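You operate a simulated robot arm through the tools that you are given. There is no shell and no other tool.

The job below is to be done with a simulated two-armed robot. You get a single attempt, and the scene is never put back.

## Task
Wipe the tea ring from under the cup, lay the blue coaster there and stand the cup on it.
Fine: use the purple cleaning pad; it goes back. Set down upright: cup. What is to be rubbed or washed off counts as gone when no trace of it is left.

Only the result counts: the job must be done as asked and must still hold three seconds after the hand-in. Knocking over, shifting, dropping, spilling or breaking anything else fails it.

## Robot
Two 7-joint arms with fingered hands on one trunk that stands fixed in place. Base frame: the origin is at the foot of the trunk, x ahead of it, y to its left, z up. Lengths are in mm, angles in degrees, forces in N, time in s.
The left shoulder is at [21, 173, 1270], the right one opposite. Each reaches about 777 mm from its shoulder. Payload 3.5 kg a hand.
The TCP of each hand is the grasp point between the finger pads, 25 mm short of the fingertips. In the tool frame z runs along the fingers and y along their closing line. The gripper opens to 88 mm. The gripper's body begins 29 mm behind the TCP. The gripper is a hand of 3 fingers: y runs from the thumb to the fingers, the wrist lies at [-13, -97, -162] in the tool frame, and closing takes about 1.5 s.
Orientation is that of the tool frame in the base frame, as [roll, pitch, yaw] about the fixed x, y, z axes, in that order (R = Rz(yaw) Ry(pitch) Rx(roll)). With the fingers straight down and the wrist toward the robot, the tool's x, y and z point along [0, 1, 0], [1, 0, 0] and [0, 0, -1] of the base frame.

## Interface
- The arms move only by the tool play_rows. It takes "left_targets", "right_targets" or both (then of equal length, played together; a hand with none holds still); each is a list of rows, each a list of 6 numbers: the shift along the tool's x, y, z in units of 400 mm (1.0 is 400 mm), then the turn, a rotation vector about the tool's x, y, z in units of 45 degrees (1.0 is 45 degrees). In form: [[tx, ty, tz, ax, ay, az], ...]. A call has 1 to 20 rows; each row is the pose to reach, as a shift and turn from the pose commanded when the call began, along the tool's axes at that moment. "left_fingers" and "right_fingers" are, for a hand that has rows, the finger opening in m, from 0 to 0.088, set as the call begins (left out, the last holds). A call with a number of a shift or a turn outside -1 to 1 is refused whole. Rows are played at 5 a second. More than 50 mm and 8.6 degrees between two rows, or a gripper value outside its range, and nothing of the call is played. Where a pose cannot be reached the arm comes as near as it can. A force on the tool above 40 N (or 10 N above the force at the start of the call, whichever is more), or a blocked arm, ends the call early, and 0.2 s more pass. The fingers move at their own pace (about 72 mm/s each) and stop on an object; they squeeze with about 31 N. The grip force told is the motor's: it shows also when the fingers shut on nothing. Time passes only in rows, and 0.2 s behind the last, so rows that repeat a pose let the fingers close. The reply holds the time, the measured pose of the TCP, the force on the tool along the base axes, the opening and the grip force, in the units named above and with some noise, with the torque about the TCP (base axes, N m) and any sound that the robot's microphone picked up.
- Cameras (640 x 400 px; columns grow to the right, rows downward): "scene" is now at [71.9, -42.2, 1458.4]; the picture's right is [-0.61, -0.79, 0.02], its down [-0.68, 0.50, -0.54] and it looks along [0.42, -0.34, -0.84] (base axes); focal length 328 px, centre (320, 200). "left" rides on the left gripper at [-58, -85, -99] in its tool frame; the picture's right is [-0.67, -0.35, 0.66], its down [0.69, -0.63, 0.37] and it looks along [0.29, 0.69, 0.66] (tool axes); focal length 261 px, centre (320, 200). "right" rides on the right gripper at [58, -85, -99] in its tool frame; the picture's right is [-0.67, 0.35, -0.66], its down [-0.69, -0.63, 0.37] and it looks along [-0.28, 0.70, 0.66] (tool axes); focal length 261 px, centre (320, 200).
- snapshot(camera): a new picture of that camera. It takes no simulated time.
- slide_trunk(by): slides the trunk up (or, below 0, down) by that many mm; the arms and the scene camera ride with it, the base frame stays. It gives what a move gives, with no picture.
- set_grasp(shape, hand): the hand has 3 fingers and takes this shape, open, in about a second: jaw (thumb against the fingers, like two jaws); tri (thumb and two fingers); tip (a fingertip pinch); poke (one finger out to press); point (the index stretched); flat (the hand flat); cup (the hand cupped); fist (a fist). The gripper value then closes the fingers along that shape, each until it touches; the sizes above hold for jaw. It gives what a move gives, with no picture.
- head_to(pan, tilt): turns the head with the scene camera to pan (to the left, within 86 degrees either way) and tilt (down, from -29 to 69), counted from straight ahead of the robot. It gives what a move gives.
- pixel_to_xyz(camera, pixels): for up to 12 pixels [column, row] of the newest picture of that camera ("zoom" is the newest enlarged one), the place [x, y, z] in the base frame of the surface seen there, good to about 2 mm, but the place of the scene camera against the robot may be out by one fixed shift of up to 18 mm in any direction. It takes no simulated time.
- enlarge(camera, box): a new picture of the part [left, top, right, bottom] of that camera's present view, enlarged. It takes no simulated time.
- hand_in(): hands the job in; it is judged then, once.

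Leave the grippers open and the arms clear of the work at the hand-in unless told otherwise.

The tools are called after "Emit:" as a command line: name --argument value ..., lists and objects as JSON in quotes. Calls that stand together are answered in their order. play_rows: Moves the arms, as the interface text tells. Its arguments: {"type":"object","properties":{"left_targets":{"type":"array","items":{"type":"array","items":{"type":"number"}}},"left_fingers":{"type":"number"},"right_targets":{"type":"array","items":{"type":"array","items":{"type":"number"}}},"right_fingers":{"type":"number"}},"required":[]} The other tools are called the same way: slide_trunk (by) slides the trunk up or down; set_grasp (shape, hand) gives the hand a shape; head_to (pan, tilt) turns the head that bears the scene camera; snapshot (camera) takes a picture; pixel_to_xyz (camera, pixels) gives the place of the surface under pixels of a picture; enlarge (camera, box) takes an enlarged picture of a part of a camera's view; hand_in () hands the job in.

At the start:

```text
t: 0.0
left_eef_pos: [278.4, -22.7, 930.0]
left_tool_rot: [-180.0, -0.1, 90.0]
left_wrist_force: [-0.1, -0.3, -0.4]
left_ft_torque: [-0.02, -0.03, 0.02]
left_gripper_width: 87.8
left_grip_force: 0.0
left_shape: jaw
right_eef_pos: [193.0, -283.7, 892.1]
right_tool_rot: [-179.9, -0.1, 90.0]
right_wrist_force: [-0.1, -0.6, 0.2]
right_ft_torque: [0.03, 0.0, -0.01]
right_gripper_width: 88.0
right_grip_force: 0.1
right_shape: jaw
trunk travel left (down, up): [-342.0, 113.0]
head pan, tilt: [-37.4, 56.0]
```

scene: 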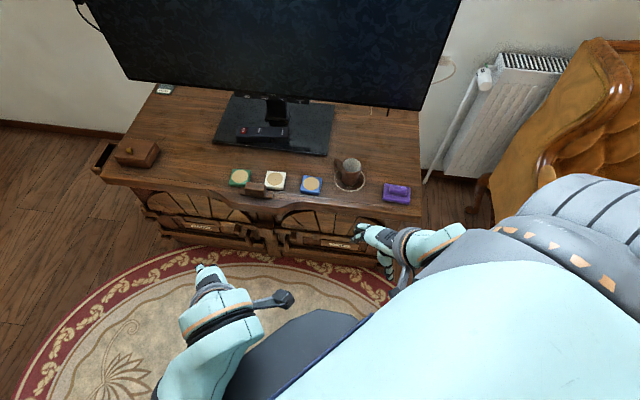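
right: 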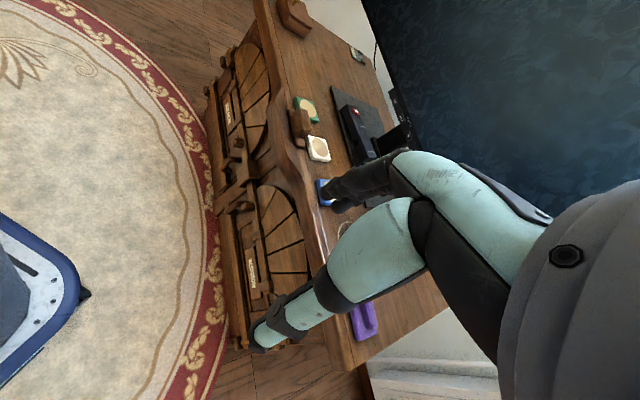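
left: 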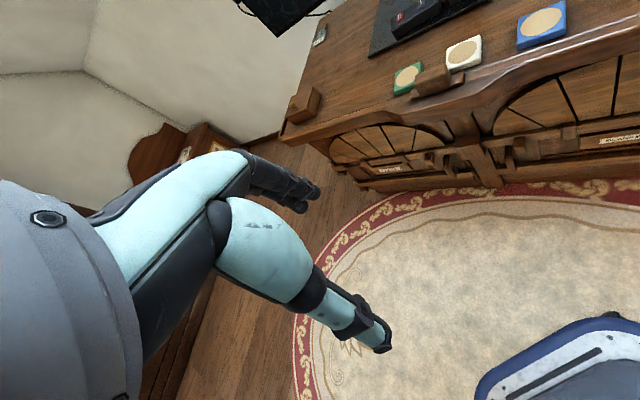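

I see a cabinet with three coasters (green near 240,177; white 275,181; blue 312,185), a cup at (349,172) on a ring, and a purple pad at (396,193). I'll enlarge this area first.

Emit:
enlarge --camera "scene" --box '[220, 130, 430, 260]'

Emit:
snapshot --camera "scene"

```text
3.05 times, centred on (325, 195) of scene
```

zoom: 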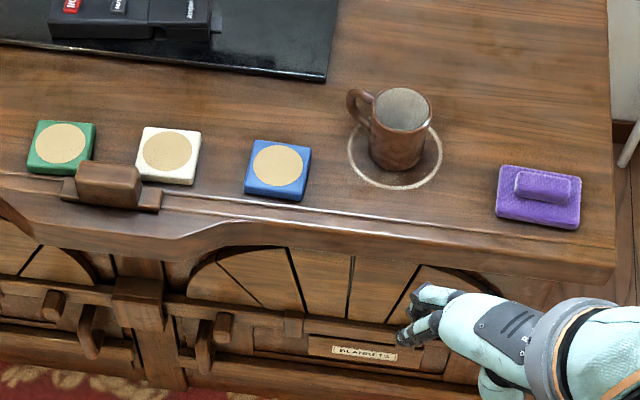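

```text
taken
```

scene: 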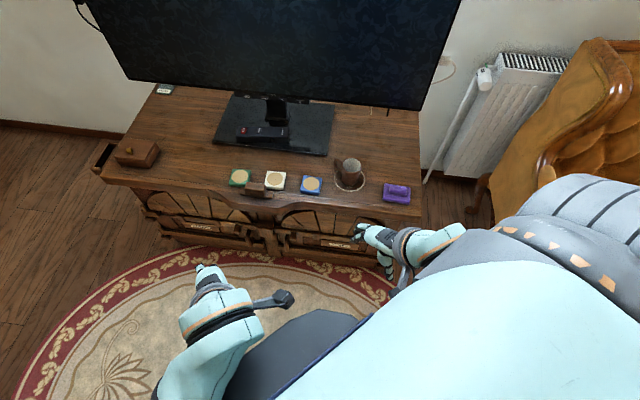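

The zoom shows the cup with its handle on the left, the ring around it, and the purple pad with a raised grip. I'll measure key points.

Emit:
pixel_to_xyz --camera "zoom" --pixels '[[402, 110], [376, 108], [430, 108], [404, 88], [400, 131], [397, 168], [351, 150], [400, 187], [441, 150], [355, 100], [362, 125], [430, 126]]'

Emit:
pixel_to_xyz --camera "zoom" --pixels '[[254, 141], [310, 149], [302, 192], [245, 184], [278, 165], [503, 167], [579, 181], [572, 221], [497, 208], [517, 177], [570, 185], [545, 185]]'

Emit:
pixel_to_xyz --camera "zoom" --pixels '[[107, 178], [450, 230], [330, 210], [600, 100], [500, 120], [580, 250], [150, 190], [200, 182], [320, 75], [540, 195], [480, 215], [330, 130]]'

```text
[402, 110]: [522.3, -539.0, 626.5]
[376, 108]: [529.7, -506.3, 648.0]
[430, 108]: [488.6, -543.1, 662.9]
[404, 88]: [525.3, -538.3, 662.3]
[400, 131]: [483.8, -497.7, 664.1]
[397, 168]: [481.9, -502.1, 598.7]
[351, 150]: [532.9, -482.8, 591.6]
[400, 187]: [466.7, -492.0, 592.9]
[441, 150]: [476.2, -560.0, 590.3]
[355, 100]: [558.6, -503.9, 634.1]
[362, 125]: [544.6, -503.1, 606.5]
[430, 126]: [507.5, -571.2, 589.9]
```

```text
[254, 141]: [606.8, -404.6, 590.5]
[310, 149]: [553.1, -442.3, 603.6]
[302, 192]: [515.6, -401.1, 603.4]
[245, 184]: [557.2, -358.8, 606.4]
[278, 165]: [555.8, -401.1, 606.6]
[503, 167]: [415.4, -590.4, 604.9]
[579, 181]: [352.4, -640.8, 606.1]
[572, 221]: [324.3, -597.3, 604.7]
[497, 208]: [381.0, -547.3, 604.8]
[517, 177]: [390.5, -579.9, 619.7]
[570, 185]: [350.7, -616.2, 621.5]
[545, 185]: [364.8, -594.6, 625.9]
```

```text
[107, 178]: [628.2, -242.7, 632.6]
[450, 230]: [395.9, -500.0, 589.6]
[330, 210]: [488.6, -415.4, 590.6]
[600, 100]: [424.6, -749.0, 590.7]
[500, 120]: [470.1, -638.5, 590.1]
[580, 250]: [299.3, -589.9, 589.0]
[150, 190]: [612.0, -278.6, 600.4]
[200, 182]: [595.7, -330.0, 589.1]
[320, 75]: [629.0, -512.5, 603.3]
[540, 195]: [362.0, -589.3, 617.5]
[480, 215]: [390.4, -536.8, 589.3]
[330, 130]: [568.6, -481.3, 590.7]
```

The cup has a handle pointing away from the robot, and the table top reads z ≈ 590. Before I move, I'll measure obstacles: the TV's lower edge at (130,80) to (420,110), the chair at (590,60), and the table edges. I also want a closer look into the cup.

Emit:
pixel_to_xyz --camera "scene" --pixels '[[130, 80], [250, 93], [350, 103], [415, 108], [450, 10], [277, 105], [600, 50], [545, 120], [520, 65], [480, 80], [330, 150], [400, 240]]'

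Emit:
enlarge --camera "scene" --box '[325, 145, 375, 195]'

```text
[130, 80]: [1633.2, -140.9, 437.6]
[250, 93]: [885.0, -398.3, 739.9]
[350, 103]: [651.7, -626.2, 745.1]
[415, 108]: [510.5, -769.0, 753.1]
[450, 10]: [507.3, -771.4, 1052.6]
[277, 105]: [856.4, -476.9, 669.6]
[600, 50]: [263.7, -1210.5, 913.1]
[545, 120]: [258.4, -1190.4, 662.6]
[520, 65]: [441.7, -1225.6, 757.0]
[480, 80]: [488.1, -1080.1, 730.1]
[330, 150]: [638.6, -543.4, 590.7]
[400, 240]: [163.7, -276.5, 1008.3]
```

```text
8.00 times, centred on (350, 170) of scene
```

zoom: 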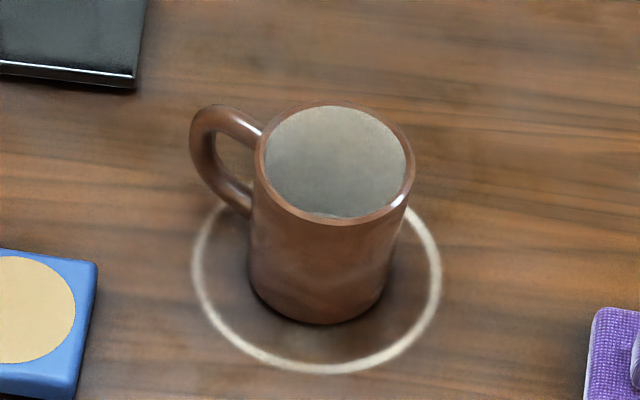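

The TV sits about 180 mm behind the cup and the chair is far to the right. The hands are about 300 mm in front of the table, so I'll lower the trunk 200 mm for reach and take pictures after.

Emit:
slide_trunk --by -200

Emit:
snapshot --camera "right"

Emit:
snapshot --camera "scene"

```text
t: 1.6
left_eef_pos: [314.4, -3.9, 763.9]
left_tool_rot: [172.4, -6.3, 86.2]
left_wrist_force: [-0.5, 0.2, 0.5]
left_ft_torque: [-0.02, 0.01, -0.01]
left_gripper_width: 87.6
left_grip_force: 0.0
left_shape: jaw
right_eef_pos: [182.8, -282.6, 700.7]
right_tool_rot: [-173.5, 0.0, 90.0]
right_wrist_force: [0.4, 1.0, 0.5]
right_ft_torque: [0.01, 0.02, 0.0]
right_gripper_width: 87.6
right_grip_force: 0.0
right_shape: jaw
trunk travel left (down, up): [-180.0, 275.0]
head pan, tilt: [-37.4, 56.0]
stopped: the arm was blocked; the commanded pose is now the measured one
```

```text
taken
```

right: 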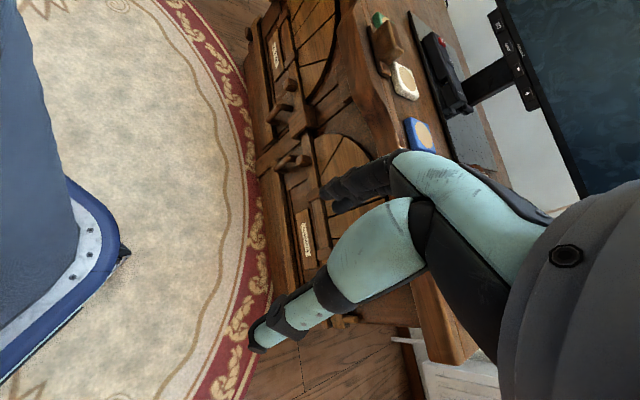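

```text
taken
```

scene: 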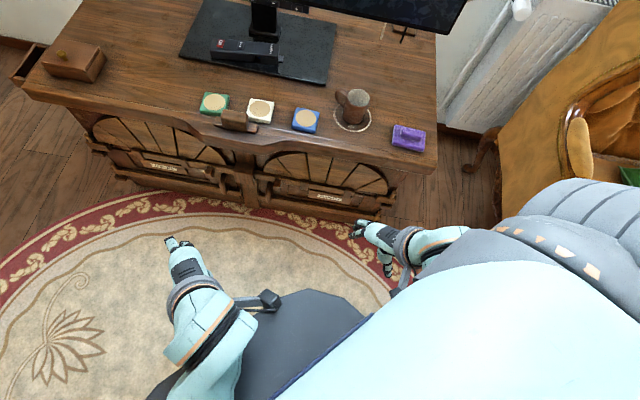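

The slide stopped after 162 mm: an arm was blocked, probably its forearm against the robot's own base. The left hand got pushed about 36 mm. I'll raise both hands 120 mm to free them and straighten the right hand.

Emit:
play_rows --left_targets '[[0, 0, -0.05, 0, 0, 0], [0, 0, -0.1, 0, 0, 0], [0, 0, -0.15, 0, 0, 0], [0, 0, -0.2, 0, 0, 0], [0, 0, -0.25, 0, 0, 0], [0, 0, -0.3, 0, 0, 0]]' --right_targets '[[0, -0.005, -0.05, -0.02, 0, 0], [0, -0.011, -0.1, -0.05, 0, 0], [0, -0.016, -0.15, -0.08, 0, 0], [0, -0.022, -0.2, -0.11, 0, 0], [0, -0.028, -0.25, -0.13, 0, 0], [0, -0.033, -0.3, -0.144, 0, 0]]'

Emit:
snapshot --camera "scene"

```text
t: 2.3
left_eef_pos: [314.2, 22.7, 788.2]
left_tool_rot: [168.9, -16.5, 83.1]
left_wrist_force: [0.2, 0.0, 1.1]
left_ft_torque: [-0.02, -0.02, 0.0]
left_gripper_width: 88.1
left_grip_force: 0.1
left_shape: jaw
right_eef_pos: [183.6, -290.0, 707.4]
right_tool_rot: [-176.3, -0.1, 90.1]
right_wrist_force: [-0.1, 0.7, 0.3]
right_ft_torque: [-0.02, 0.01, 0.0]
right_gripper_width: 87.8
right_grip_force: 0.1
right_shape: jaw
right hand out of reach, approached as far as the arm can: row 1, 2, 3
trunk travel left (down, up): [-180.0, 275.0]
head pan, tilt: [-37.4, 56.0]
stopped in row 3 (left hand): the arm was blocked; the commanded pose is now the measured one
```

```text
taken
```

scene: 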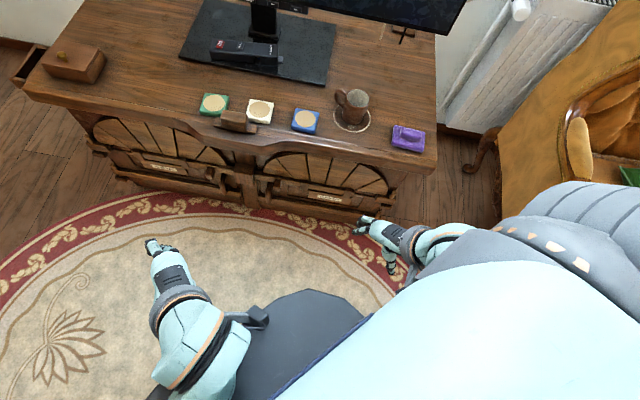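

The left arm is still jammed near its own base, and the right hand is too close to the body. I'll move the right hand forward and right (over free space), and the left hand forward and outward.

Emit:
play_rows --left_targets '[[0.028, 0.036, 0.016, 0, 0, 0], [0.057, 0.072, 0.031, 0, 0, 0], [0.085, 0.108, 0.047, 0, 0, 0], [0.113, 0.144, 0.063, 0, 0, 0], [0.142, 0.18, 0.078, 0, 0, 0], [0.17, 0.216, 0.094, 0, 0, 0]]' --right_targets '[[-0.025, 0.049, -0.02, -0.014, 0, 0], [-0.05, 0.098, -0.04, -0.027, 0, 0], [-0.075, 0.147, -0.06, -0.041, 0, 0], [-0.1, 0.195, -0.079, -0.055, 0, 0], [-0.125, 0.244, -0.099, -0.068, 0, 0], [-0.15, 0.293, -0.119, -0.082, 0, 0]]'

Emit:
snapshot --camera "scene"

Emit:
snapshot --camera "left"

```text
t: 3.9
left_eef_pos: [409.4, 112.6, 768.3]
left_tool_rot: [169.9, -23.0, 81.1]
left_wrist_force: [-0.1, 0.7, 0.5]
left_ft_torque: [-0.02, 0.0, 0.0]
left_gripper_width: 88.1
left_grip_force: 0.1
left_shape: jaw
right_eef_pos: [305.5, -349.8, 747.2]
right_tool_rot: [179.9, 0.0, 90.0]
right_wrist_force: [0.3, -0.7, 0.3]
right_ft_torque: [0.04, 0.03, 0.03]
right_gripper_width: 87.7
right_grip_force: 0.1
right_shape: jaw
trunk travel left (down, up): [-180.0, 275.0]
head pan, tilt: [-37.4, 56.0]
stopped in row 6 (left hand): the arm was blocked; the commanded pose is now the measured one
```

```text
taken
```

scene: 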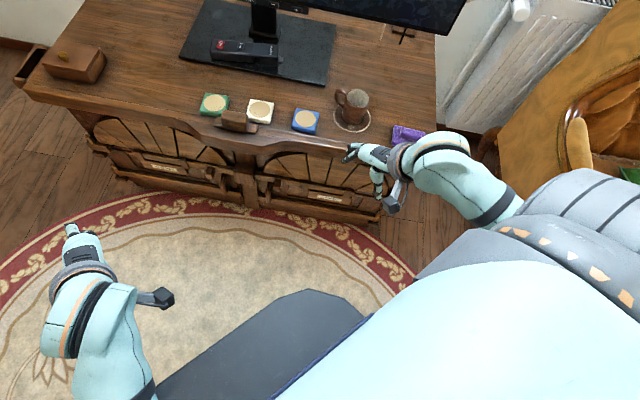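

```text
taken
```

left: 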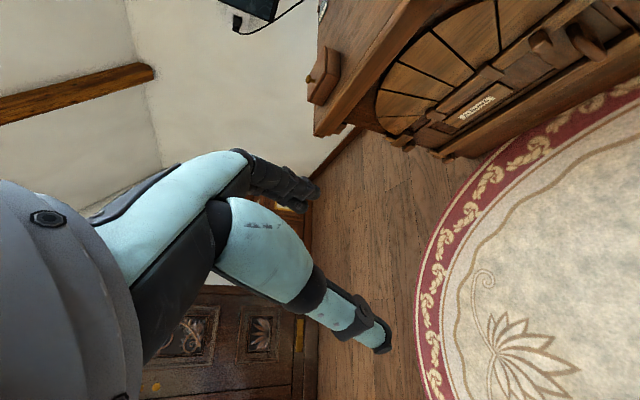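

The right hand is free now at (305,-350,747). The left stopped again at row 6, so I'll turn the head to see what the left arm is near.

Emit:
head_to --pan 40 --tilt 60

Emit:
snapshot --camera "scene"

```text
t: 5.4
left_eef_pos: [410.4, 111.8, 769.6]
left_tool_rot: [169.9, -23.0, 81.1]
left_wrist_force: [-0.5, -0.4, -0.2]
left_ft_torque: [0.0, 0.05, -0.03]
left_gripper_width: 88.2
left_grip_force: 0.1
left_shape: jaw
right_eef_pos: [303.6, -348.8, 745.5]
right_tool_rot: [179.9, 0.0, 89.9]
right_wrist_force: [-0.8, -0.5, 0.6]
right_ft_torque: [-0.01, 0.0, -0.01]
right_gripper_width: 87.8
right_grip_force: 0.0
right_shape: jaw
trunk travel left (down, up): [-180.0, 275.0]
head pan, tilt: [40.0, 60.0]
```

```text
taken
```

scene: 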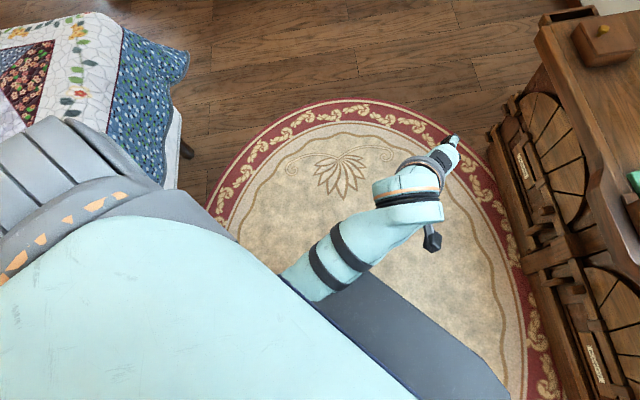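

Nothing of the room touches the left arm; it only crowds the robot's own base. I'll lift it up and outward by 100 mm each.

Emit:
play_rows --left_targets '[[0.065, -0.003, -0.028, 0, 0, 0], [0.13, -0.006, -0.055, 0, 0, 0], [0.195, -0.009, -0.083, 0, 0, 0], [0.26, -0.012, -0.11, 0, 0, 0], [0.325, -0.015, -0.138, 0, 0, 0]]'

Emit:
snapshot --camera "scene"

```text
t: 6.3
left_eef_pos: [407.7, 203.9, 818.8]
left_tool_rot: [172.1, -31.6, 78.0]
left_wrist_force: [-0.2, 0.8, -1.2]
left_ft_torque: [0.0, 0.0, 0.0]
left_gripper_width: 88.3
left_grip_force: 0.0
left_shape: jaw
right_eef_pos: [305.7, -349.6, 745.5]
right_tool_rot: [-180.0, 0.0, 90.0]
right_wrist_force: [0.5, 0.2, -0.4]
right_ft_torque: [-0.05, 0.01, 0.03]
right_gripper_width: 87.5
right_grip_force: 0.1
right_shape: jaw
trunk travel left (down, up): [-180.0, 275.0]
head pan, tilt: [40.0, 60.0]
stopped in row 4 (left hand): the arm was blocked; the commanded pose is now the measured one
```

```text
taken
```

scene: 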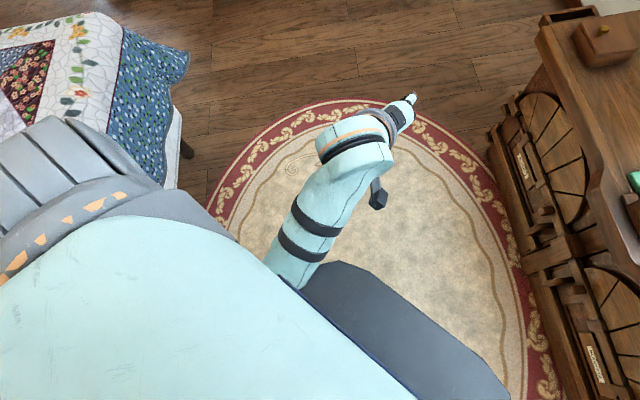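

It still presses on its own base. I'll take it forward and up, which should pull the elbow away from the base.

Emit:
play_rows --left_targets '[[0.033, 0.046, -0.032, 0, 0, 0], [0.067, 0.091, -0.064, 0, 0, 0], [0.1, 0.137, -0.097, 0, 0, 0], [0.133, 0.183, -0.129, 0, 0, 0], [0.167, 0.228, -0.161, 0, 0, 0], [0.2, 0.274, -0.193, 0, 0, 0]]'

Emit:
snapshot --camera "scene"

```text
t: 7.0
left_eef_pos: [442.9, 246.0, 857.4]
left_tool_rot: [175.3, -41.6, 76.3]
left_wrist_force: [-0.8, 0.0, -0.1]
left_ft_torque: [-0.03, -0.01, 0.02]
left_gripper_width: 87.9
left_grip_force: 0.1
left_shape: jaw
right_eef_pos: [304.8, -349.7, 743.7]
right_tool_rot: [179.9, 0.0, 90.0]
right_wrist_force: [0.4, 0.8, -0.4]
right_ft_torque: [0.01, -0.01, -0.03]
right_gripper_width: 87.9
right_grip_force: 0.0
right_shape: jaw
trunk travel left (down, up): [-180.0, 275.0]
head pan, tilt: [40.0, 60.0]
stopped in row 3 (left hand): the arm was blocked; the commanded pose is now the measured one
```

```text
taken
```

scene: 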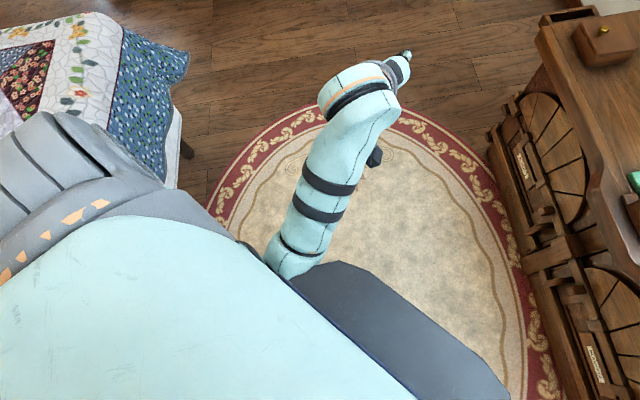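

The left arm is clear of everything in the room, so I'll leave it. Next I'll turn the head back to the table. The right hand goes above and in front of the cup area at z ≈ 800, turned 40° so the fingers point along the table's depth.

Emit:
head_to --pan -40 --tilt 50

Emit:
play_rows --right_targets '[[-0.033, 0.04, -0.023, 0, 0, 0.148], [-0.067, 0.079, -0.046, 0, 0, 0.296], [-0.1, 0.119, -0.069, 0, 0, 0.444], [-0.133, 0.158, -0.092, 0, 0, 0.593], [-0.167, 0.198, -0.115, 0, 0, 0.741], [-0.2, 0.2375, -0.1375, 0, 0, 0.889]]'

Emit:
snapshot --camera "scene"

Emit:
snapshot --camera "right"

```text
t: 8.5
left_eef_pos: [442.7, 246.0, 857.1]
left_tool_rot: [175.3, -41.7, 76.2]
left_wrist_force: [-1.0, -0.7, -0.6]
left_ft_torque: [0.0, 0.0, 0.01]
left_gripper_width: 87.8
left_grip_force: 0.1
left_shape: jaw
right_eef_pos: [303.8, -350.1, 741.9]
right_tool_rot: [180.0, 0.1, 90.0]
right_wrist_force: [-0.3, 0.4, -0.1]
right_ft_torque: [0.0, -0.02, 0.0]
right_gripper_width: 87.7
right_grip_force: 0.0
right_shape: jaw
trunk travel left (down, up): [-180.0, 275.0]
head pan, tilt: [-40.0, 50.0]
```

```text
t: 9.9
left_eef_pos: [443.7, 245.6, 856.5]
left_tool_rot: [175.4, -41.7, 76.1]
left_wrist_force: [-0.2, 0.4, 0.7]
left_ft_torque: [0.01, 0.0, 0.01]
left_gripper_width: 87.9
left_grip_force: 0.1
left_shape: jaw
right_eef_pos: [399.4, -429.7, 796.4]
right_tool_rot: [179.9, -0.1, 49.9]
right_wrist_force: [0.3, -0.4, -0.4]
right_ft_torque: [-0.04, 0.0, -0.01]
right_gripper_width: 88.2
right_grip_force: 0.0
right_shape: jaw
trunk travel left (down, up): [-180.0, 275.0]
head pan, tilt: [-40.0, 50.0]
```

```text
taken
```

scene: 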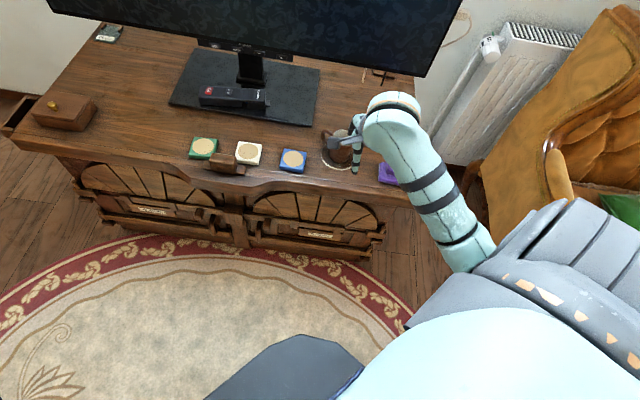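

```text
taken
```

right: 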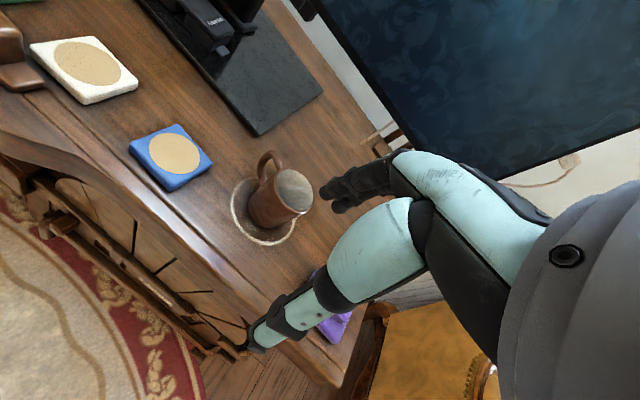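

The right camera shows the cup, ring and blue coaster clearly. I'll measure the same points with both cameras to find the scene camera's shift.

Emit:
pixel_to_xyz --camera "right" --pixels '[[174, 155], [133, 147], [178, 126], [211, 164], [166, 189], [95, 63], [297, 188], [278, 178], [311, 190], [291, 213], [232, 205], [265, 244]]'

Emit:
pixel_to_xyz --camera "right" --pixels '[[294, 234], [241, 228], [256, 182], [262, 162], [275, 155], [265, 225], [336, 327], [220, 115], [200, 230], [292, 172], [300, 250], [233, 190]]'

Emit:
enlarge --camera "right" --box '[120, 100, 360, 250]'

Emit:
enlarge --camera "scene" --box '[180, 120, 340, 220]'

```text
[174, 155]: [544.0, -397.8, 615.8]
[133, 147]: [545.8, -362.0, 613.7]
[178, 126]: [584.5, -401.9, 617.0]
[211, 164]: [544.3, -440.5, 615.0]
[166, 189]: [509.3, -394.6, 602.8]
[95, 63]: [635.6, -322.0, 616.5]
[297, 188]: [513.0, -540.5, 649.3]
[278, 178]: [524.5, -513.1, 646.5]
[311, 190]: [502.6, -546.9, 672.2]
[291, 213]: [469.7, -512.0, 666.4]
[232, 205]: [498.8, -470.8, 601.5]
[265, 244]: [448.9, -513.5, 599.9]
```

```text
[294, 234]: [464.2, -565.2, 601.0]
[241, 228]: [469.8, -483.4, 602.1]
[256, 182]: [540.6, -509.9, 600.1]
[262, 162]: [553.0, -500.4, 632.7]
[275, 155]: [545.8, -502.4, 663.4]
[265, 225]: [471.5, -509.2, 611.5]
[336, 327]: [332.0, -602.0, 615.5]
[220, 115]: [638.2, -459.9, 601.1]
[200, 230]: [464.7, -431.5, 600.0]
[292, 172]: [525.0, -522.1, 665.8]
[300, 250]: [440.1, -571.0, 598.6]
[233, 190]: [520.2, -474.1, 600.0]
```

```text
2.67 times, centred on (240, 175) of right
```

zoom: 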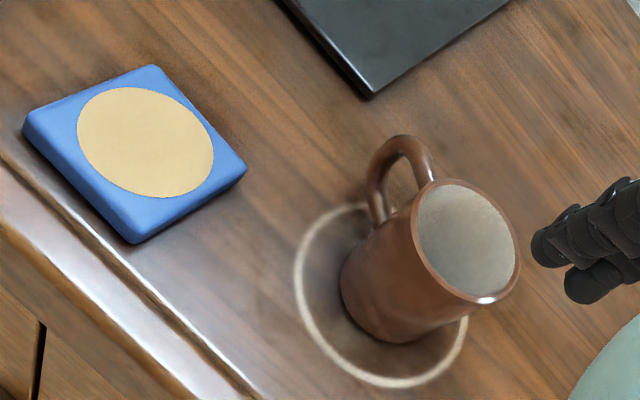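

```text
4.00 times, centred on (260, 170) of scene
```

zoom: 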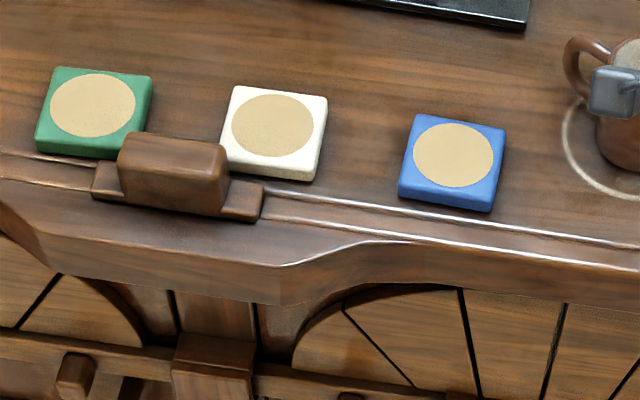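

Comparing the two cameras, the scene camera reads about (+11, -1, -10) off. In hand-camera coordinates:

| Item | Position (x, y) | Notes |
|---|---|---|
| Table | – | z ≈ 600.5 |
| Cup axis | ≈ (497,-520) | rim z ≈ 673 |
| Ring centre | ≈ (498,-520) | r ≈ 49 |
| Coaster centre | ≈ (545,-400) | top z ≈ 615.5 |
| Pad | ≈ (357,-593) | – |

I want to park the cup on the bare area near (443,-657). I'll test that reach with the empty hand first and stay high on the way over.

Emit:
play_rows --right_targets '[[-0.061, 0.075, 0, 0, 0, 0.041], [-0.121, 0.15, 0, 0, 0, 0.081], [-0.182, 0.225, 0, 0, 0, 0.122], [-0.243, 0.3, 0, 0, 0, 0.163], [-0.304, 0.375, 0, 0, 0, 0.203], [-0.3645, 0.4495, 0, 0, 0, 0.244], [-0.3645, 0.4495, 0.09, 0, 0, 0.244], [-0.3645, 0.4495, 0.18, 0, 0, 0.244], [-0.3645, 0.4495, 0.27, 0, 0, 0.244]]'

Emit:
snapshot --camera "scene"

Emit:
snapshot --camera "right"

```text
t: 11.9
left_eef_pos: [443.7, 246.3, 856.8]
left_tool_rot: [175.3, -41.7, 76.2]
left_wrist_force: [-0.1, 0.0, 0.8]
left_ft_torque: [0.01, -0.01, 0.02]
left_gripper_width: 87.8
left_grip_force: 0.0
left_shape: jaw
right_eef_pos: [444.3, -657.4, 688.3]
right_tool_rot: [180.0, 0.0, 39.0]
right_wrist_force: [-0.1, 0.2, -0.1]
right_ft_torque: [-0.04, 0.0, -0.01]
right_gripper_width: 87.9
right_grip_force: 0.0
right_shape: jaw
trunk travel left (down, up): [-180.0, 275.0]
head pan, tilt: [-40.0, 50.0]
```

```text
taken
```

scene: 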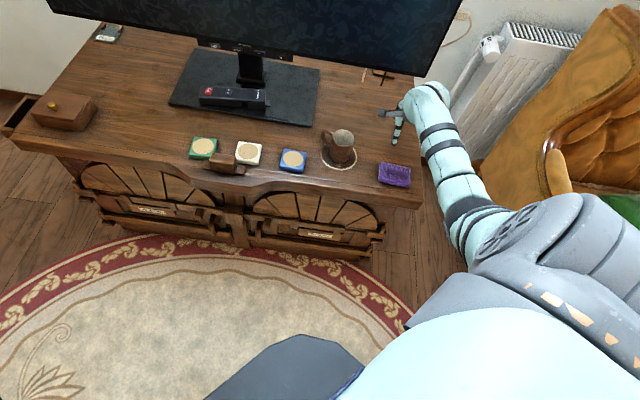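

```text
taken
```

right: 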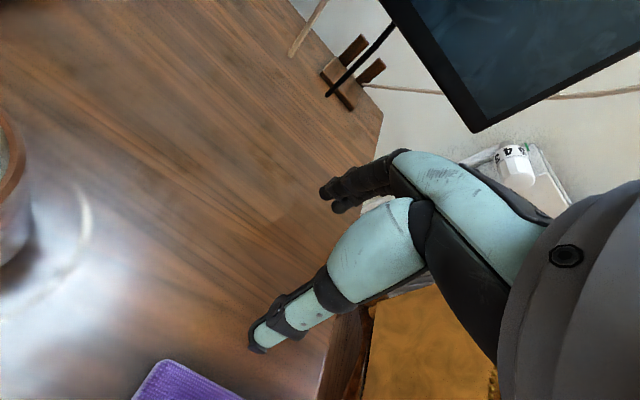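

The hand reached (444,-657,688) without trouble. I'll dip to z ≈ 650 to confirm the full reach, then rise and move over the cup axis at z ≈ 790.

Emit:
play_rows --right_targets '[[0, 0, 0.048, 0, 0, 0], [0, 0, 0.095, 0, 0, 0], [0, 0, 0.0, 0, 0, 0], [0, 0, -0.1, 0, 0, 0], [0, 0, -0.2, 0, 0, 0], [0, 0, -0.254, 0, 0, 0], [0.08, -0.046, -0.254, 0, 0, 0], [0.159, -0.092, -0.254, 0, 0, 0], [0.239, -0.138, -0.254, 0, 0, 0], [0.318, -0.184, -0.254, 0, 0, 0]]'

Emit:
snapshot --camera "right"

Emit:
enlarge --camera "scene" --box '[270, 60, 430, 200]'

```text
t: 14.1
left_eef_pos: [443.0, 246.7, 856.7]
left_tool_rot: [175.3, -41.7, 76.3]
left_wrist_force: [0.6, 0.4, -0.7]
left_ft_torque: [0.04, 0.0, 0.02]
left_gripper_width: 88.0
left_grip_force: 0.0
left_shape: jaw
right_eef_pos: [495.4, -518.9, 790.8]
right_tool_rot: [180.0, -0.1, 38.9]
right_wrist_force: [0.0, 0.1, 0.0]
right_ft_torque: [-0.03, 0.04, 0.02]
right_gripper_width: 87.8
right_grip_force: 0.0
right_shape: jaw
trunk travel left (down, up): [-180.0, 275.0]
head pan, tilt: [-40.0, 50.0]
```

```text
taken
```

right: 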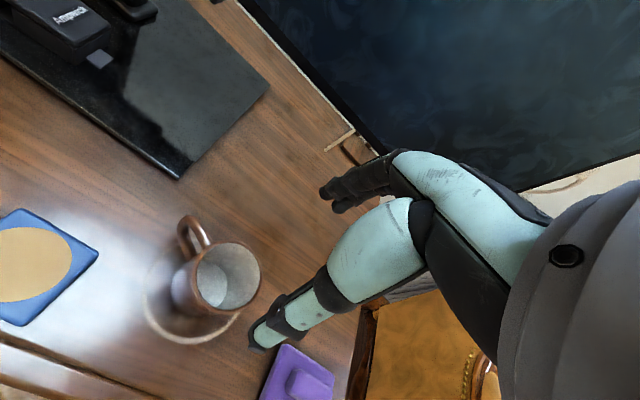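

```text
2.86 times, centred on (350, 130) of scene
```

zoom: 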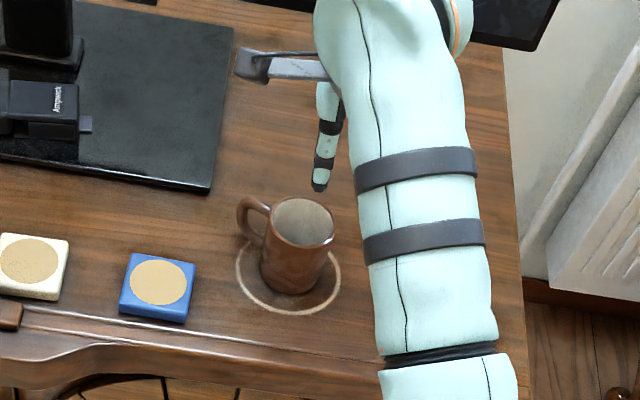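

Projecting the tool axis down to the rim height gives about pixel (231,279), and the cup's mouth is centred at (229,275), so it is aligned. I'll measure the rim and handle again for accuracy.

Emit:
pixel_to_xyz --camera "right" --pixels '[[198, 264], [258, 285], [235, 244], [212, 306], [229, 275], [192, 222], [182, 228], [190, 252], [330, 375], [305, 381], [280, 370], [150, 280]]'

Emit:
enlarge --camera "right" --box '[130, 200, 290, 350]'

```text
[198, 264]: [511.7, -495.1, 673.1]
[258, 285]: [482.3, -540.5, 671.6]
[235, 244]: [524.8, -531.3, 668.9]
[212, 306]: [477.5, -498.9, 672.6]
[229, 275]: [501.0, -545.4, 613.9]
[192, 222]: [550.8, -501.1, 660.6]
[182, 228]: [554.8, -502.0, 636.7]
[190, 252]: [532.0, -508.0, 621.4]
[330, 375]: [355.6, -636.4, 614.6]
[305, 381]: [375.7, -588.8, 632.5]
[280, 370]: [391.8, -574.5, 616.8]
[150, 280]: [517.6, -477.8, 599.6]
```

```text
2.67 times, centred on (210, 275) of right
```

zoom: 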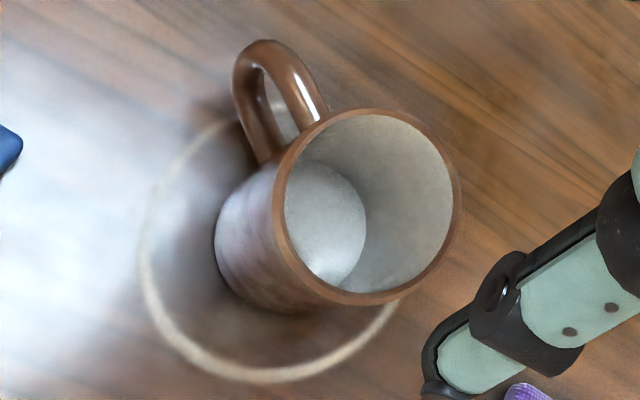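

The cup is empty, with its axis at about (498,-518) and the rim at z ≈ 672. I'll descend to TCP z ≈ 643 with the fingers open; that leaves about 14 mm clearance on each side.

Emit:
play_rows --right_targets '[[0.002, 0, 0.08, 0, 0, 0], [0.003, 0, 0.16, 0, 0, 0], [0.003, 0, 0.24, 0, 0, 0], [0.003, 0, 0.31, 0, 0, 0], [0.003, 0, 0.37, 0, 0, 0]]'

Emit:
snapshot --camera "right"

Emit:
enlarge --camera "scene" --box '[270, 80, 430, 200]'

```text
t: 15.3
left_eef_pos: [440.7, 247.5, 858.5]
left_tool_rot: [175.1, -41.7, 76.3]
left_wrist_force: [0.9, 0.7, 0.8]
left_ft_torque: [0.01, 0.0, -0.01]
left_gripper_width: 88.1
left_grip_force: 0.1
left_shape: jaw
right_eef_pos: [497.6, -518.4, 647.5]
right_tool_rot: [179.5, -0.2, 39.0]
right_wrist_force: [3.1, -3.6, 17.3]
right_ft_torque: [0.12, -0.01, -0.01]
right_gripper_width: 88.0
right_grip_force: 0.0
right_shape: jaw
trunk travel left (down, up): [-180.0, 275.0]
head pan, tilt: [-40.0, 50.0]
```

```text
taken
```

right: 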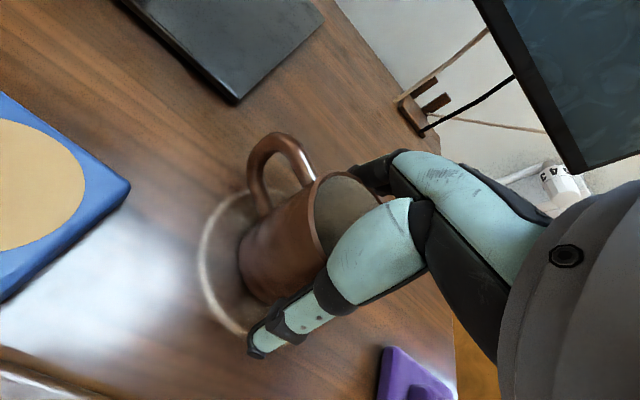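

```text
3.33 times, centred on (350, 140) of scene
```

zoom: 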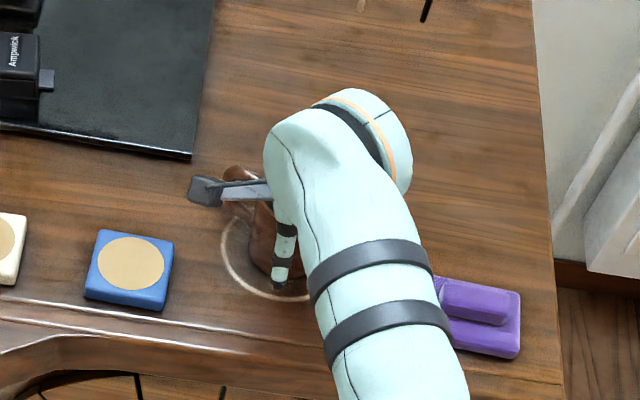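

The 17 N upward force tells me the palm is resting on the rim at z ≈ 647. I'll back off to about z 653, then close the fingers.

Emit:
play_rows --right_targets '[[0, 0, -0.012, 0, 0, 0], [0, 0, -0.026, 0, 0, 0]]'

Emit:
play_rows --right_targets '[[0, 0, 0, 0, 0, 0], [0, 0, 0, 0, 0, 0], [0, 0, 0, 0, 0, 0], [0, 0, 0, 0, 0, 0], [0, 0, 0, 0, 0, 0], [0, 0, 0, 0, 0, 0], [0, 0, 0, 0, 0, 0], [0, 0, 0, 0, 0, 0]]' --right_fingers 0.0

Emit:
snapshot --camera "right"

```text
t: 15.9
left_eef_pos: [442.9, 245.9, 856.6]
left_tool_rot: [175.4, -41.7, 76.2]
left_wrist_force: [-0.3, 0.8, -0.2]
left_ft_torque: [-0.02, 0.0, -0.02]
left_gripper_width: 88.1
left_grip_force: 0.1
left_shape: jaw
right_eef_pos: [495.8, -519.0, 652.3]
right_tool_rot: [-179.9, 0.0, 38.9]
right_wrist_force: [0.1, -0.9, -1.6]
right_ft_torque: [0.01, 0.04, 0.0]
right_gripper_width: 88.0
right_grip_force: 0.1
right_shape: jaw
trunk travel left (down, up): [-180.0, 275.0]
head pan, tilt: [-40.0, 50.0]
```

```text
t: 17.7
left_eef_pos: [443.5, 246.0, 856.3]
left_tool_rot: [175.3, -41.7, 76.1]
left_wrist_force: [-0.5, -0.4, -0.2]
left_ft_torque: [0.04, -0.04, 0.01]
left_gripper_width: 88.1
left_grip_force: 0.0
left_shape: jaw
right_eef_pos: [496.7, -518.9, 653.4]
right_tool_rot: [-180.0, 0.0, 39.0]
right_wrist_force: [0.0, -0.6, -0.1]
right_ft_torque: [-0.05, 0.05, -0.06]
right_gripper_width: 52.6
right_grip_force: 30.9
right_shape: jaw
trunk travel left (down, up): [-180.0, 275.0]
head pan, tilt: [-40.0, 50.0]
```

```text
taken
```

right: 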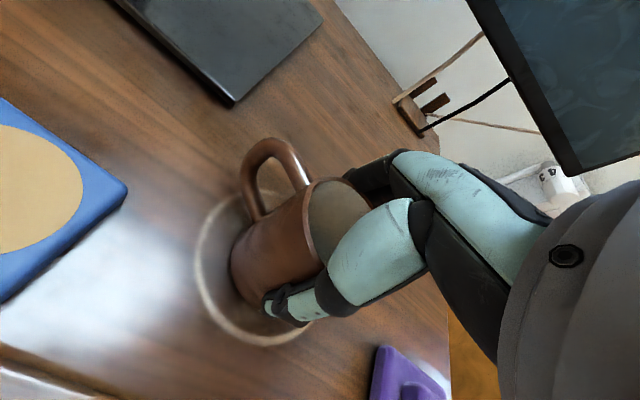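

The fingers hold the cup at 52.6 mm with 31 N. I'll lift it straight up 60 mm gently and check.

Emit:
play_rows --right_targets '[[0, 0, -0.03, 0, 0, 0], [0, 0, -0.07, 0, 0, 0], [0, 0, -0.11, 0, 0, 0], [0, 0, -0.15, 0, 0, 0]]'

Emit:
snapshot --camera "right"

Emit:
enlarge --camera "scene" --box '[270, 80, 430, 200]'

```text
t: 18.7
left_eef_pos: [442.8, 246.7, 856.9]
left_tool_rot: [175.3, -41.7, 76.2]
left_wrist_force: [0.1, 0.4, 0.1]
left_ft_torque: [-0.02, 0.0, 0.02]
left_gripper_width: 88.1
left_grip_force: 0.0
left_shape: jaw
right_eef_pos: [496.6, -519.1, 713.6]
right_tool_rot: [-180.0, -0.1, 39.0]
right_wrist_force: [1.0, 0.5, -1.9]
right_ft_torque: [0.01, 0.06, 0.02]
right_gripper_width: 51.8
right_grip_force: 31.2
right_shape: jaw
trunk travel left (down, up): [-180.0, 275.0]
head pan, tilt: [-40.0, 50.0]
```

```text
taken
```

right: 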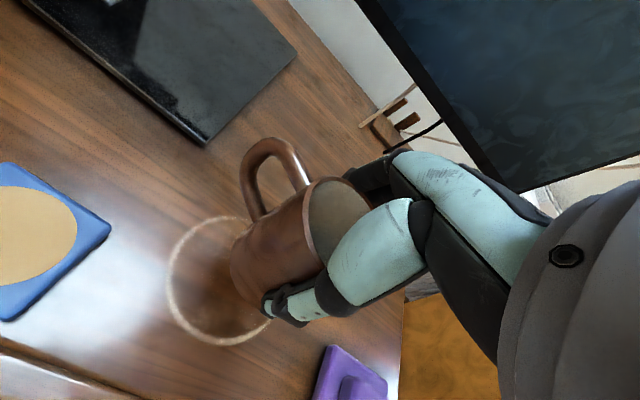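

```text
3.33 times, centred on (350, 140) of scene
```

zoom: 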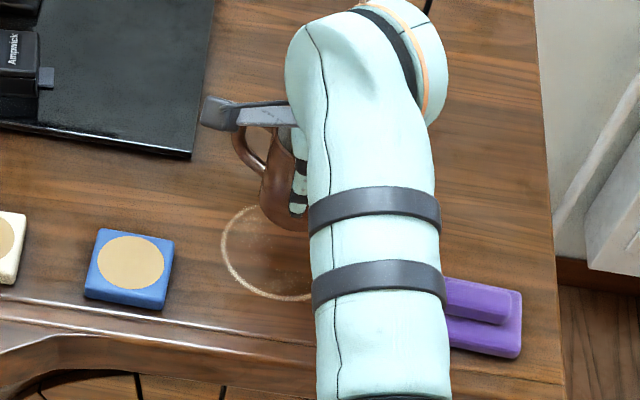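

The cup is held upright and the full ring shows on the table. I'll carry it level to the park spot (443,-657) and lower it to just above the table.

Emit:
play_rows --right_targets '[[-0.04, 0.023, 0, 0, 0, 0], [-0.11, 0.062, 0, 0, 0, 0], [-0.18, 0.102, 0, 0, 0, 0], [-0.25, 0.142, 0, 0, 0, 0], [-0.3, 0.171, 0, 0, 0, 0], [-0.322, 0.183, 0, 0, 0, 0], [-0.322, 0.183, 0.06, 0, 0, 0], [-0.322, 0.183, 0.11, 0, 0, 0], [-0.322, 0.183, 0.14, 0, 0, 0], [-0.322, 0.183, 0.14, 0, 0, 0]]'

Emit:
snapshot --camera "right"

Emit:
enlarge --camera "scene" --box '[270, 80, 430, 200]'

```text
t: 20.9
left_eef_pos: [443.9, 246.2, 857.7]
left_tool_rot: [175.3, -41.8, 76.3]
left_wrist_force: [-0.4, 0.9, 0.3]
left_ft_torque: [-0.01, 0.02, 0.0]
left_gripper_width: 87.9
left_grip_force: 0.1
left_shape: jaw
right_eef_pos: [442.5, -656.9, 657.1]
right_tool_rot: [-179.9, -0.1, 39.0]
right_wrist_force: [-0.3, 0.1, -2.2]
right_ft_torque: [-0.04, 0.05, 0.01]
right_gripper_width: 51.7
right_grip_force: 30.4
right_shape: jaw
trunk travel left (down, up): [-180.0, 275.0]
head pan, tilt: [-40.0, 50.0]
```

```text
taken
```

right: 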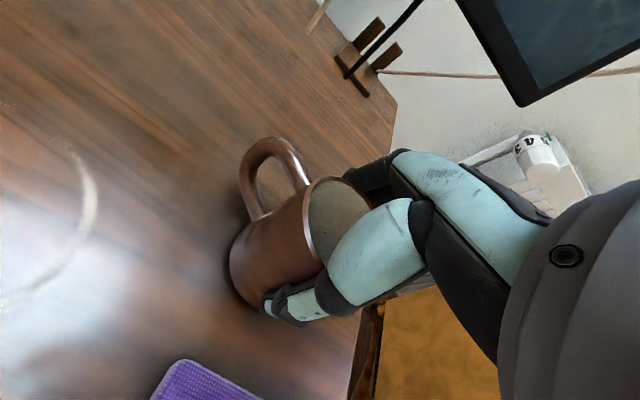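

```text
3.33 times, centred on (350, 140) of scene
```

zoom: 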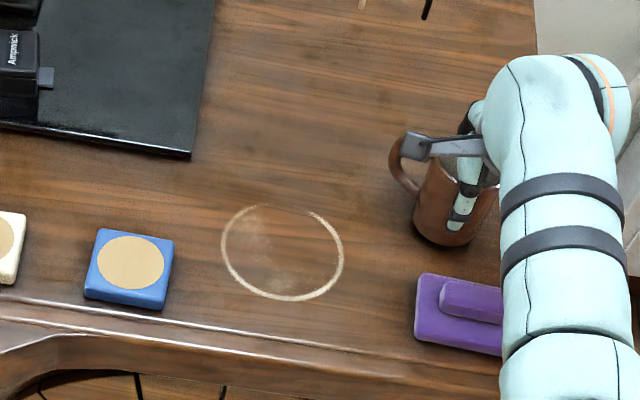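

The ring is fully visible, with some faint smudges inside that I'll wipe too. I'll lower the cup the last few mm until it touches.

Emit:
play_rows --right_targets '[[0, 0, 0.004, 0, 0, 0], [0, 0, 0.007, 0, 0, 0], [0, 0, 0.01, 0, 0, 0], [0, 0, 0.012, 0, 0, 0]]'

```text
t: 21.9
left_eef_pos: [441.8, 246.1, 857.0]
left_tool_rot: [175.4, -41.7, 76.1]
left_wrist_force: [-0.3, 0.0, -0.2]
left_ft_torque: [0.01, 0.0, 0.0]
left_gripper_width: 88.1
left_grip_force: 0.0
left_shape: jaw
right_eef_pos: [443.5, -658.1, 655.1]
right_tool_rot: [179.9, -0.2, 38.9]
right_wrist_force: [0.1, 0.7, 1.9]
right_ft_torque: [-0.09, -0.01, 0.02]
right_gripper_width: 51.6
right_grip_force: 30.7
right_shape: jaw
trunk travel left (down, up): [-180.0, 275.0]
head pan, tilt: [-40.0, 50.0]
```

It touched (force went from -2.2 to +1.9 N at z ≈ 655). I'll open the fingers and then rise straight up.

Emit:
play_rows --right_targets '[[0, 0, 0, 0, 0, 0], [0, 0, 0, 0, 0, 0], [0, 0, 0, 0, 0, 0], [0, 0, 0, 0, 0, 0], [0, 0, 0, 0, 0, 0], [0, 0, 0, 0, 0, 0], [0, 0, -0.05, 0, 0, 0], [0, 0, -0.12, 0, 0, 0], [0, 0, -0.2, 0, 0, 0], [0, 0, -0.3, 0, 0, 0]]' --right_fingers 0.088

Emit:
snapshot --camera "right"

Emit:
enlarge --camera "scene" --box '[270, 80, 430, 200]'

```text
t: 24.1
left_eef_pos: [442.5, 247.0, 857.9]
left_tool_rot: [175.4, -41.7, 76.1]
left_wrist_force: [0.6, -0.8, -0.4]
left_ft_torque: [0.03, -0.05, -0.02]
left_gripper_width: 87.9
left_grip_force: 0.1
left_shape: jaw
right_eef_pos: [443.3, -656.0, 771.8]
right_tool_rot: [179.9, -0.2, 39.0]
right_wrist_force: [0.5, 0.0, 0.5]
right_ft_torque: [-0.02, 0.03, 0.0]
right_gripper_width: 88.0
right_grip_force: 0.1
right_shape: jaw
trunk travel left (down, up): [-180.0, 275.0]
head pan, tilt: [-40.0, 50.0]
```

```text
taken
```

right: 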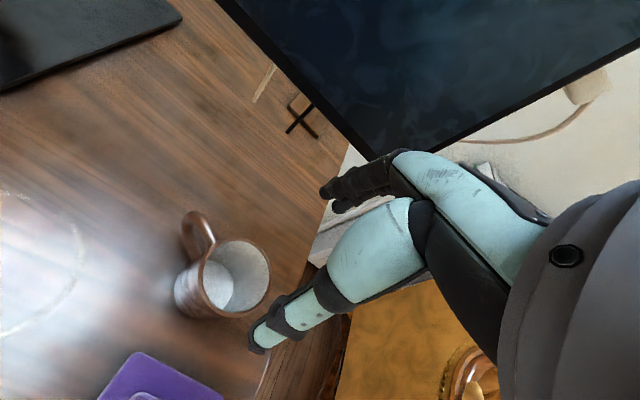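

```text
3.33 times, centred on (350, 140) of scene
```

zoom: 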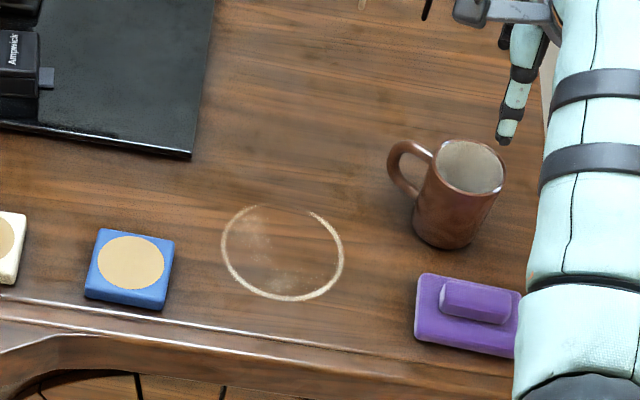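

The cup stands upright, parked. Now I'll move over the pad (≈ (357,-593)) at z ≈ 770 and measure it with the right camera.

Emit:
play_rows --right_targets '[[-0.017, -0.065, 0, 0, 0, 0], [-0.034, -0.129, 0, 0, 0, 0], [-0.051, -0.194, 0, 0, 0, 0], [-0.068, -0.258, 0, 0, 0, 0]]'

Emit:
snapshot --camera "right"

Emit:
enlarge --camera "right" --box '[120, 200, 340, 360]'

Emit:
snapshot --camera "scene"

```text
t: 25.1
left_eef_pos: [443.2, 246.5, 856.9]
left_tool_rot: [175.3, -41.7, 76.1]
left_wrist_force: [-0.2, 0.2, 0.3]
left_ft_torque: [0.03, -0.02, 0.0]
left_gripper_width: 88.0
left_grip_force: 0.1
left_shape: jaw
right_eef_pos: [355.3, -593.2, 773.0]
right_tool_rot: [180.0, -0.1, 39.0]
right_wrist_force: [-0.3, 0.2, 0.4]
right_ft_torque: [0.03, -0.01, 0.01]
right_gripper_width: 88.0
right_grip_force: 0.1
right_shape: jaw
trunk travel left (down, up): [-180.0, 275.0]
head pan, tilt: [-40.0, 50.0]
```

```text
taken
```

right: 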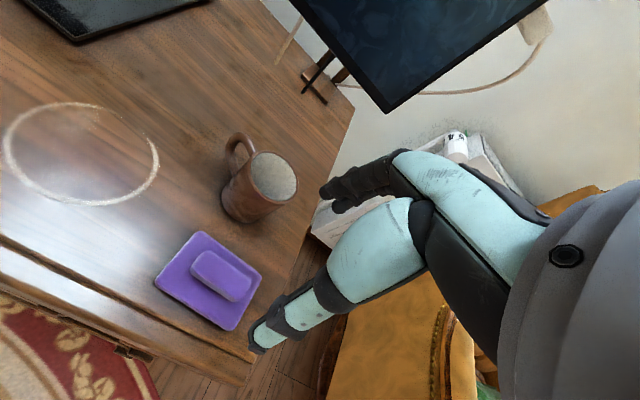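

```text
2.50 times, centred on (230, 280) of right
```

zoom: 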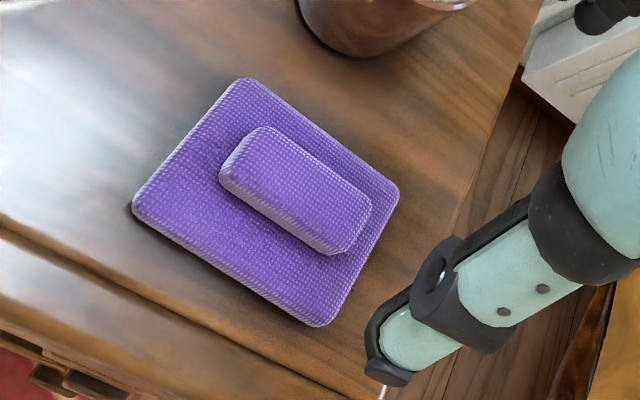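

```text
taken
```

scene: 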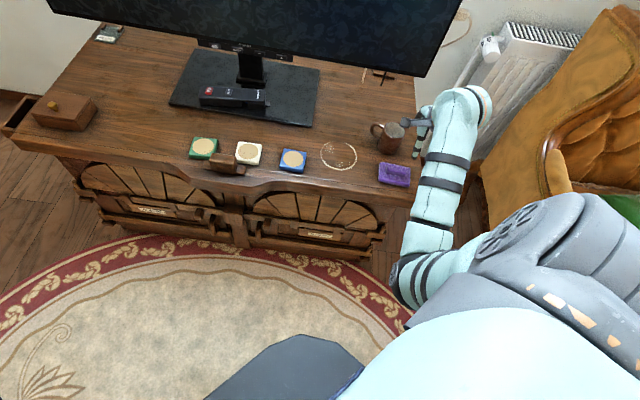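

The pad and the whole ring are clear in the right camera. I'll measure the pad's corners, its grip and the ring.

Emit:
pixel_to_xyz --camera "zoom" --pixels '[[248, 84], [393, 193], [317, 321], [140, 203], [268, 131], [365, 205], [335, 244], [226, 172], [295, 188], [190, 175], [320, 150], [240, 270]]'

Emit:
pixel_to_xyz --camera "right" --pixels '[[5, 140], [157, 165], [75, 104], [88, 205], [22, 183], [140, 191], [130, 122], [35, 110], [60, 202], [279, 173], [285, 200], [240, 165]]'

```text
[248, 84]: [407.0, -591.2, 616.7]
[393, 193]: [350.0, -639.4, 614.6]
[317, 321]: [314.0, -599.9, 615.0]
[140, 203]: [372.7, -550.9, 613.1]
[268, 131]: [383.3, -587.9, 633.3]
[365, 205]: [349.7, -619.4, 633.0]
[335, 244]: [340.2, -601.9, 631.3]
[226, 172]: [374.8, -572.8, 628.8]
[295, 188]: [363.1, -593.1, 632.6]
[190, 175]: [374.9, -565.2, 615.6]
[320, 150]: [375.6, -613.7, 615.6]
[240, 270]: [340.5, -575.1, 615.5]
```

```text
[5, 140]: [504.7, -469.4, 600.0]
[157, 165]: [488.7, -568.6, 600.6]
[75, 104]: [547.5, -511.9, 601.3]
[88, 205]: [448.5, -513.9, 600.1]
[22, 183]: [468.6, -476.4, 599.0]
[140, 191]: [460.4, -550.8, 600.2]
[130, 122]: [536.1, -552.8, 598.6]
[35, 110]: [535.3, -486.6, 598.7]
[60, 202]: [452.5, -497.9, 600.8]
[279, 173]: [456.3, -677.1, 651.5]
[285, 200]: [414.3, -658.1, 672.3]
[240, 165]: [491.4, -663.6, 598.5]
```

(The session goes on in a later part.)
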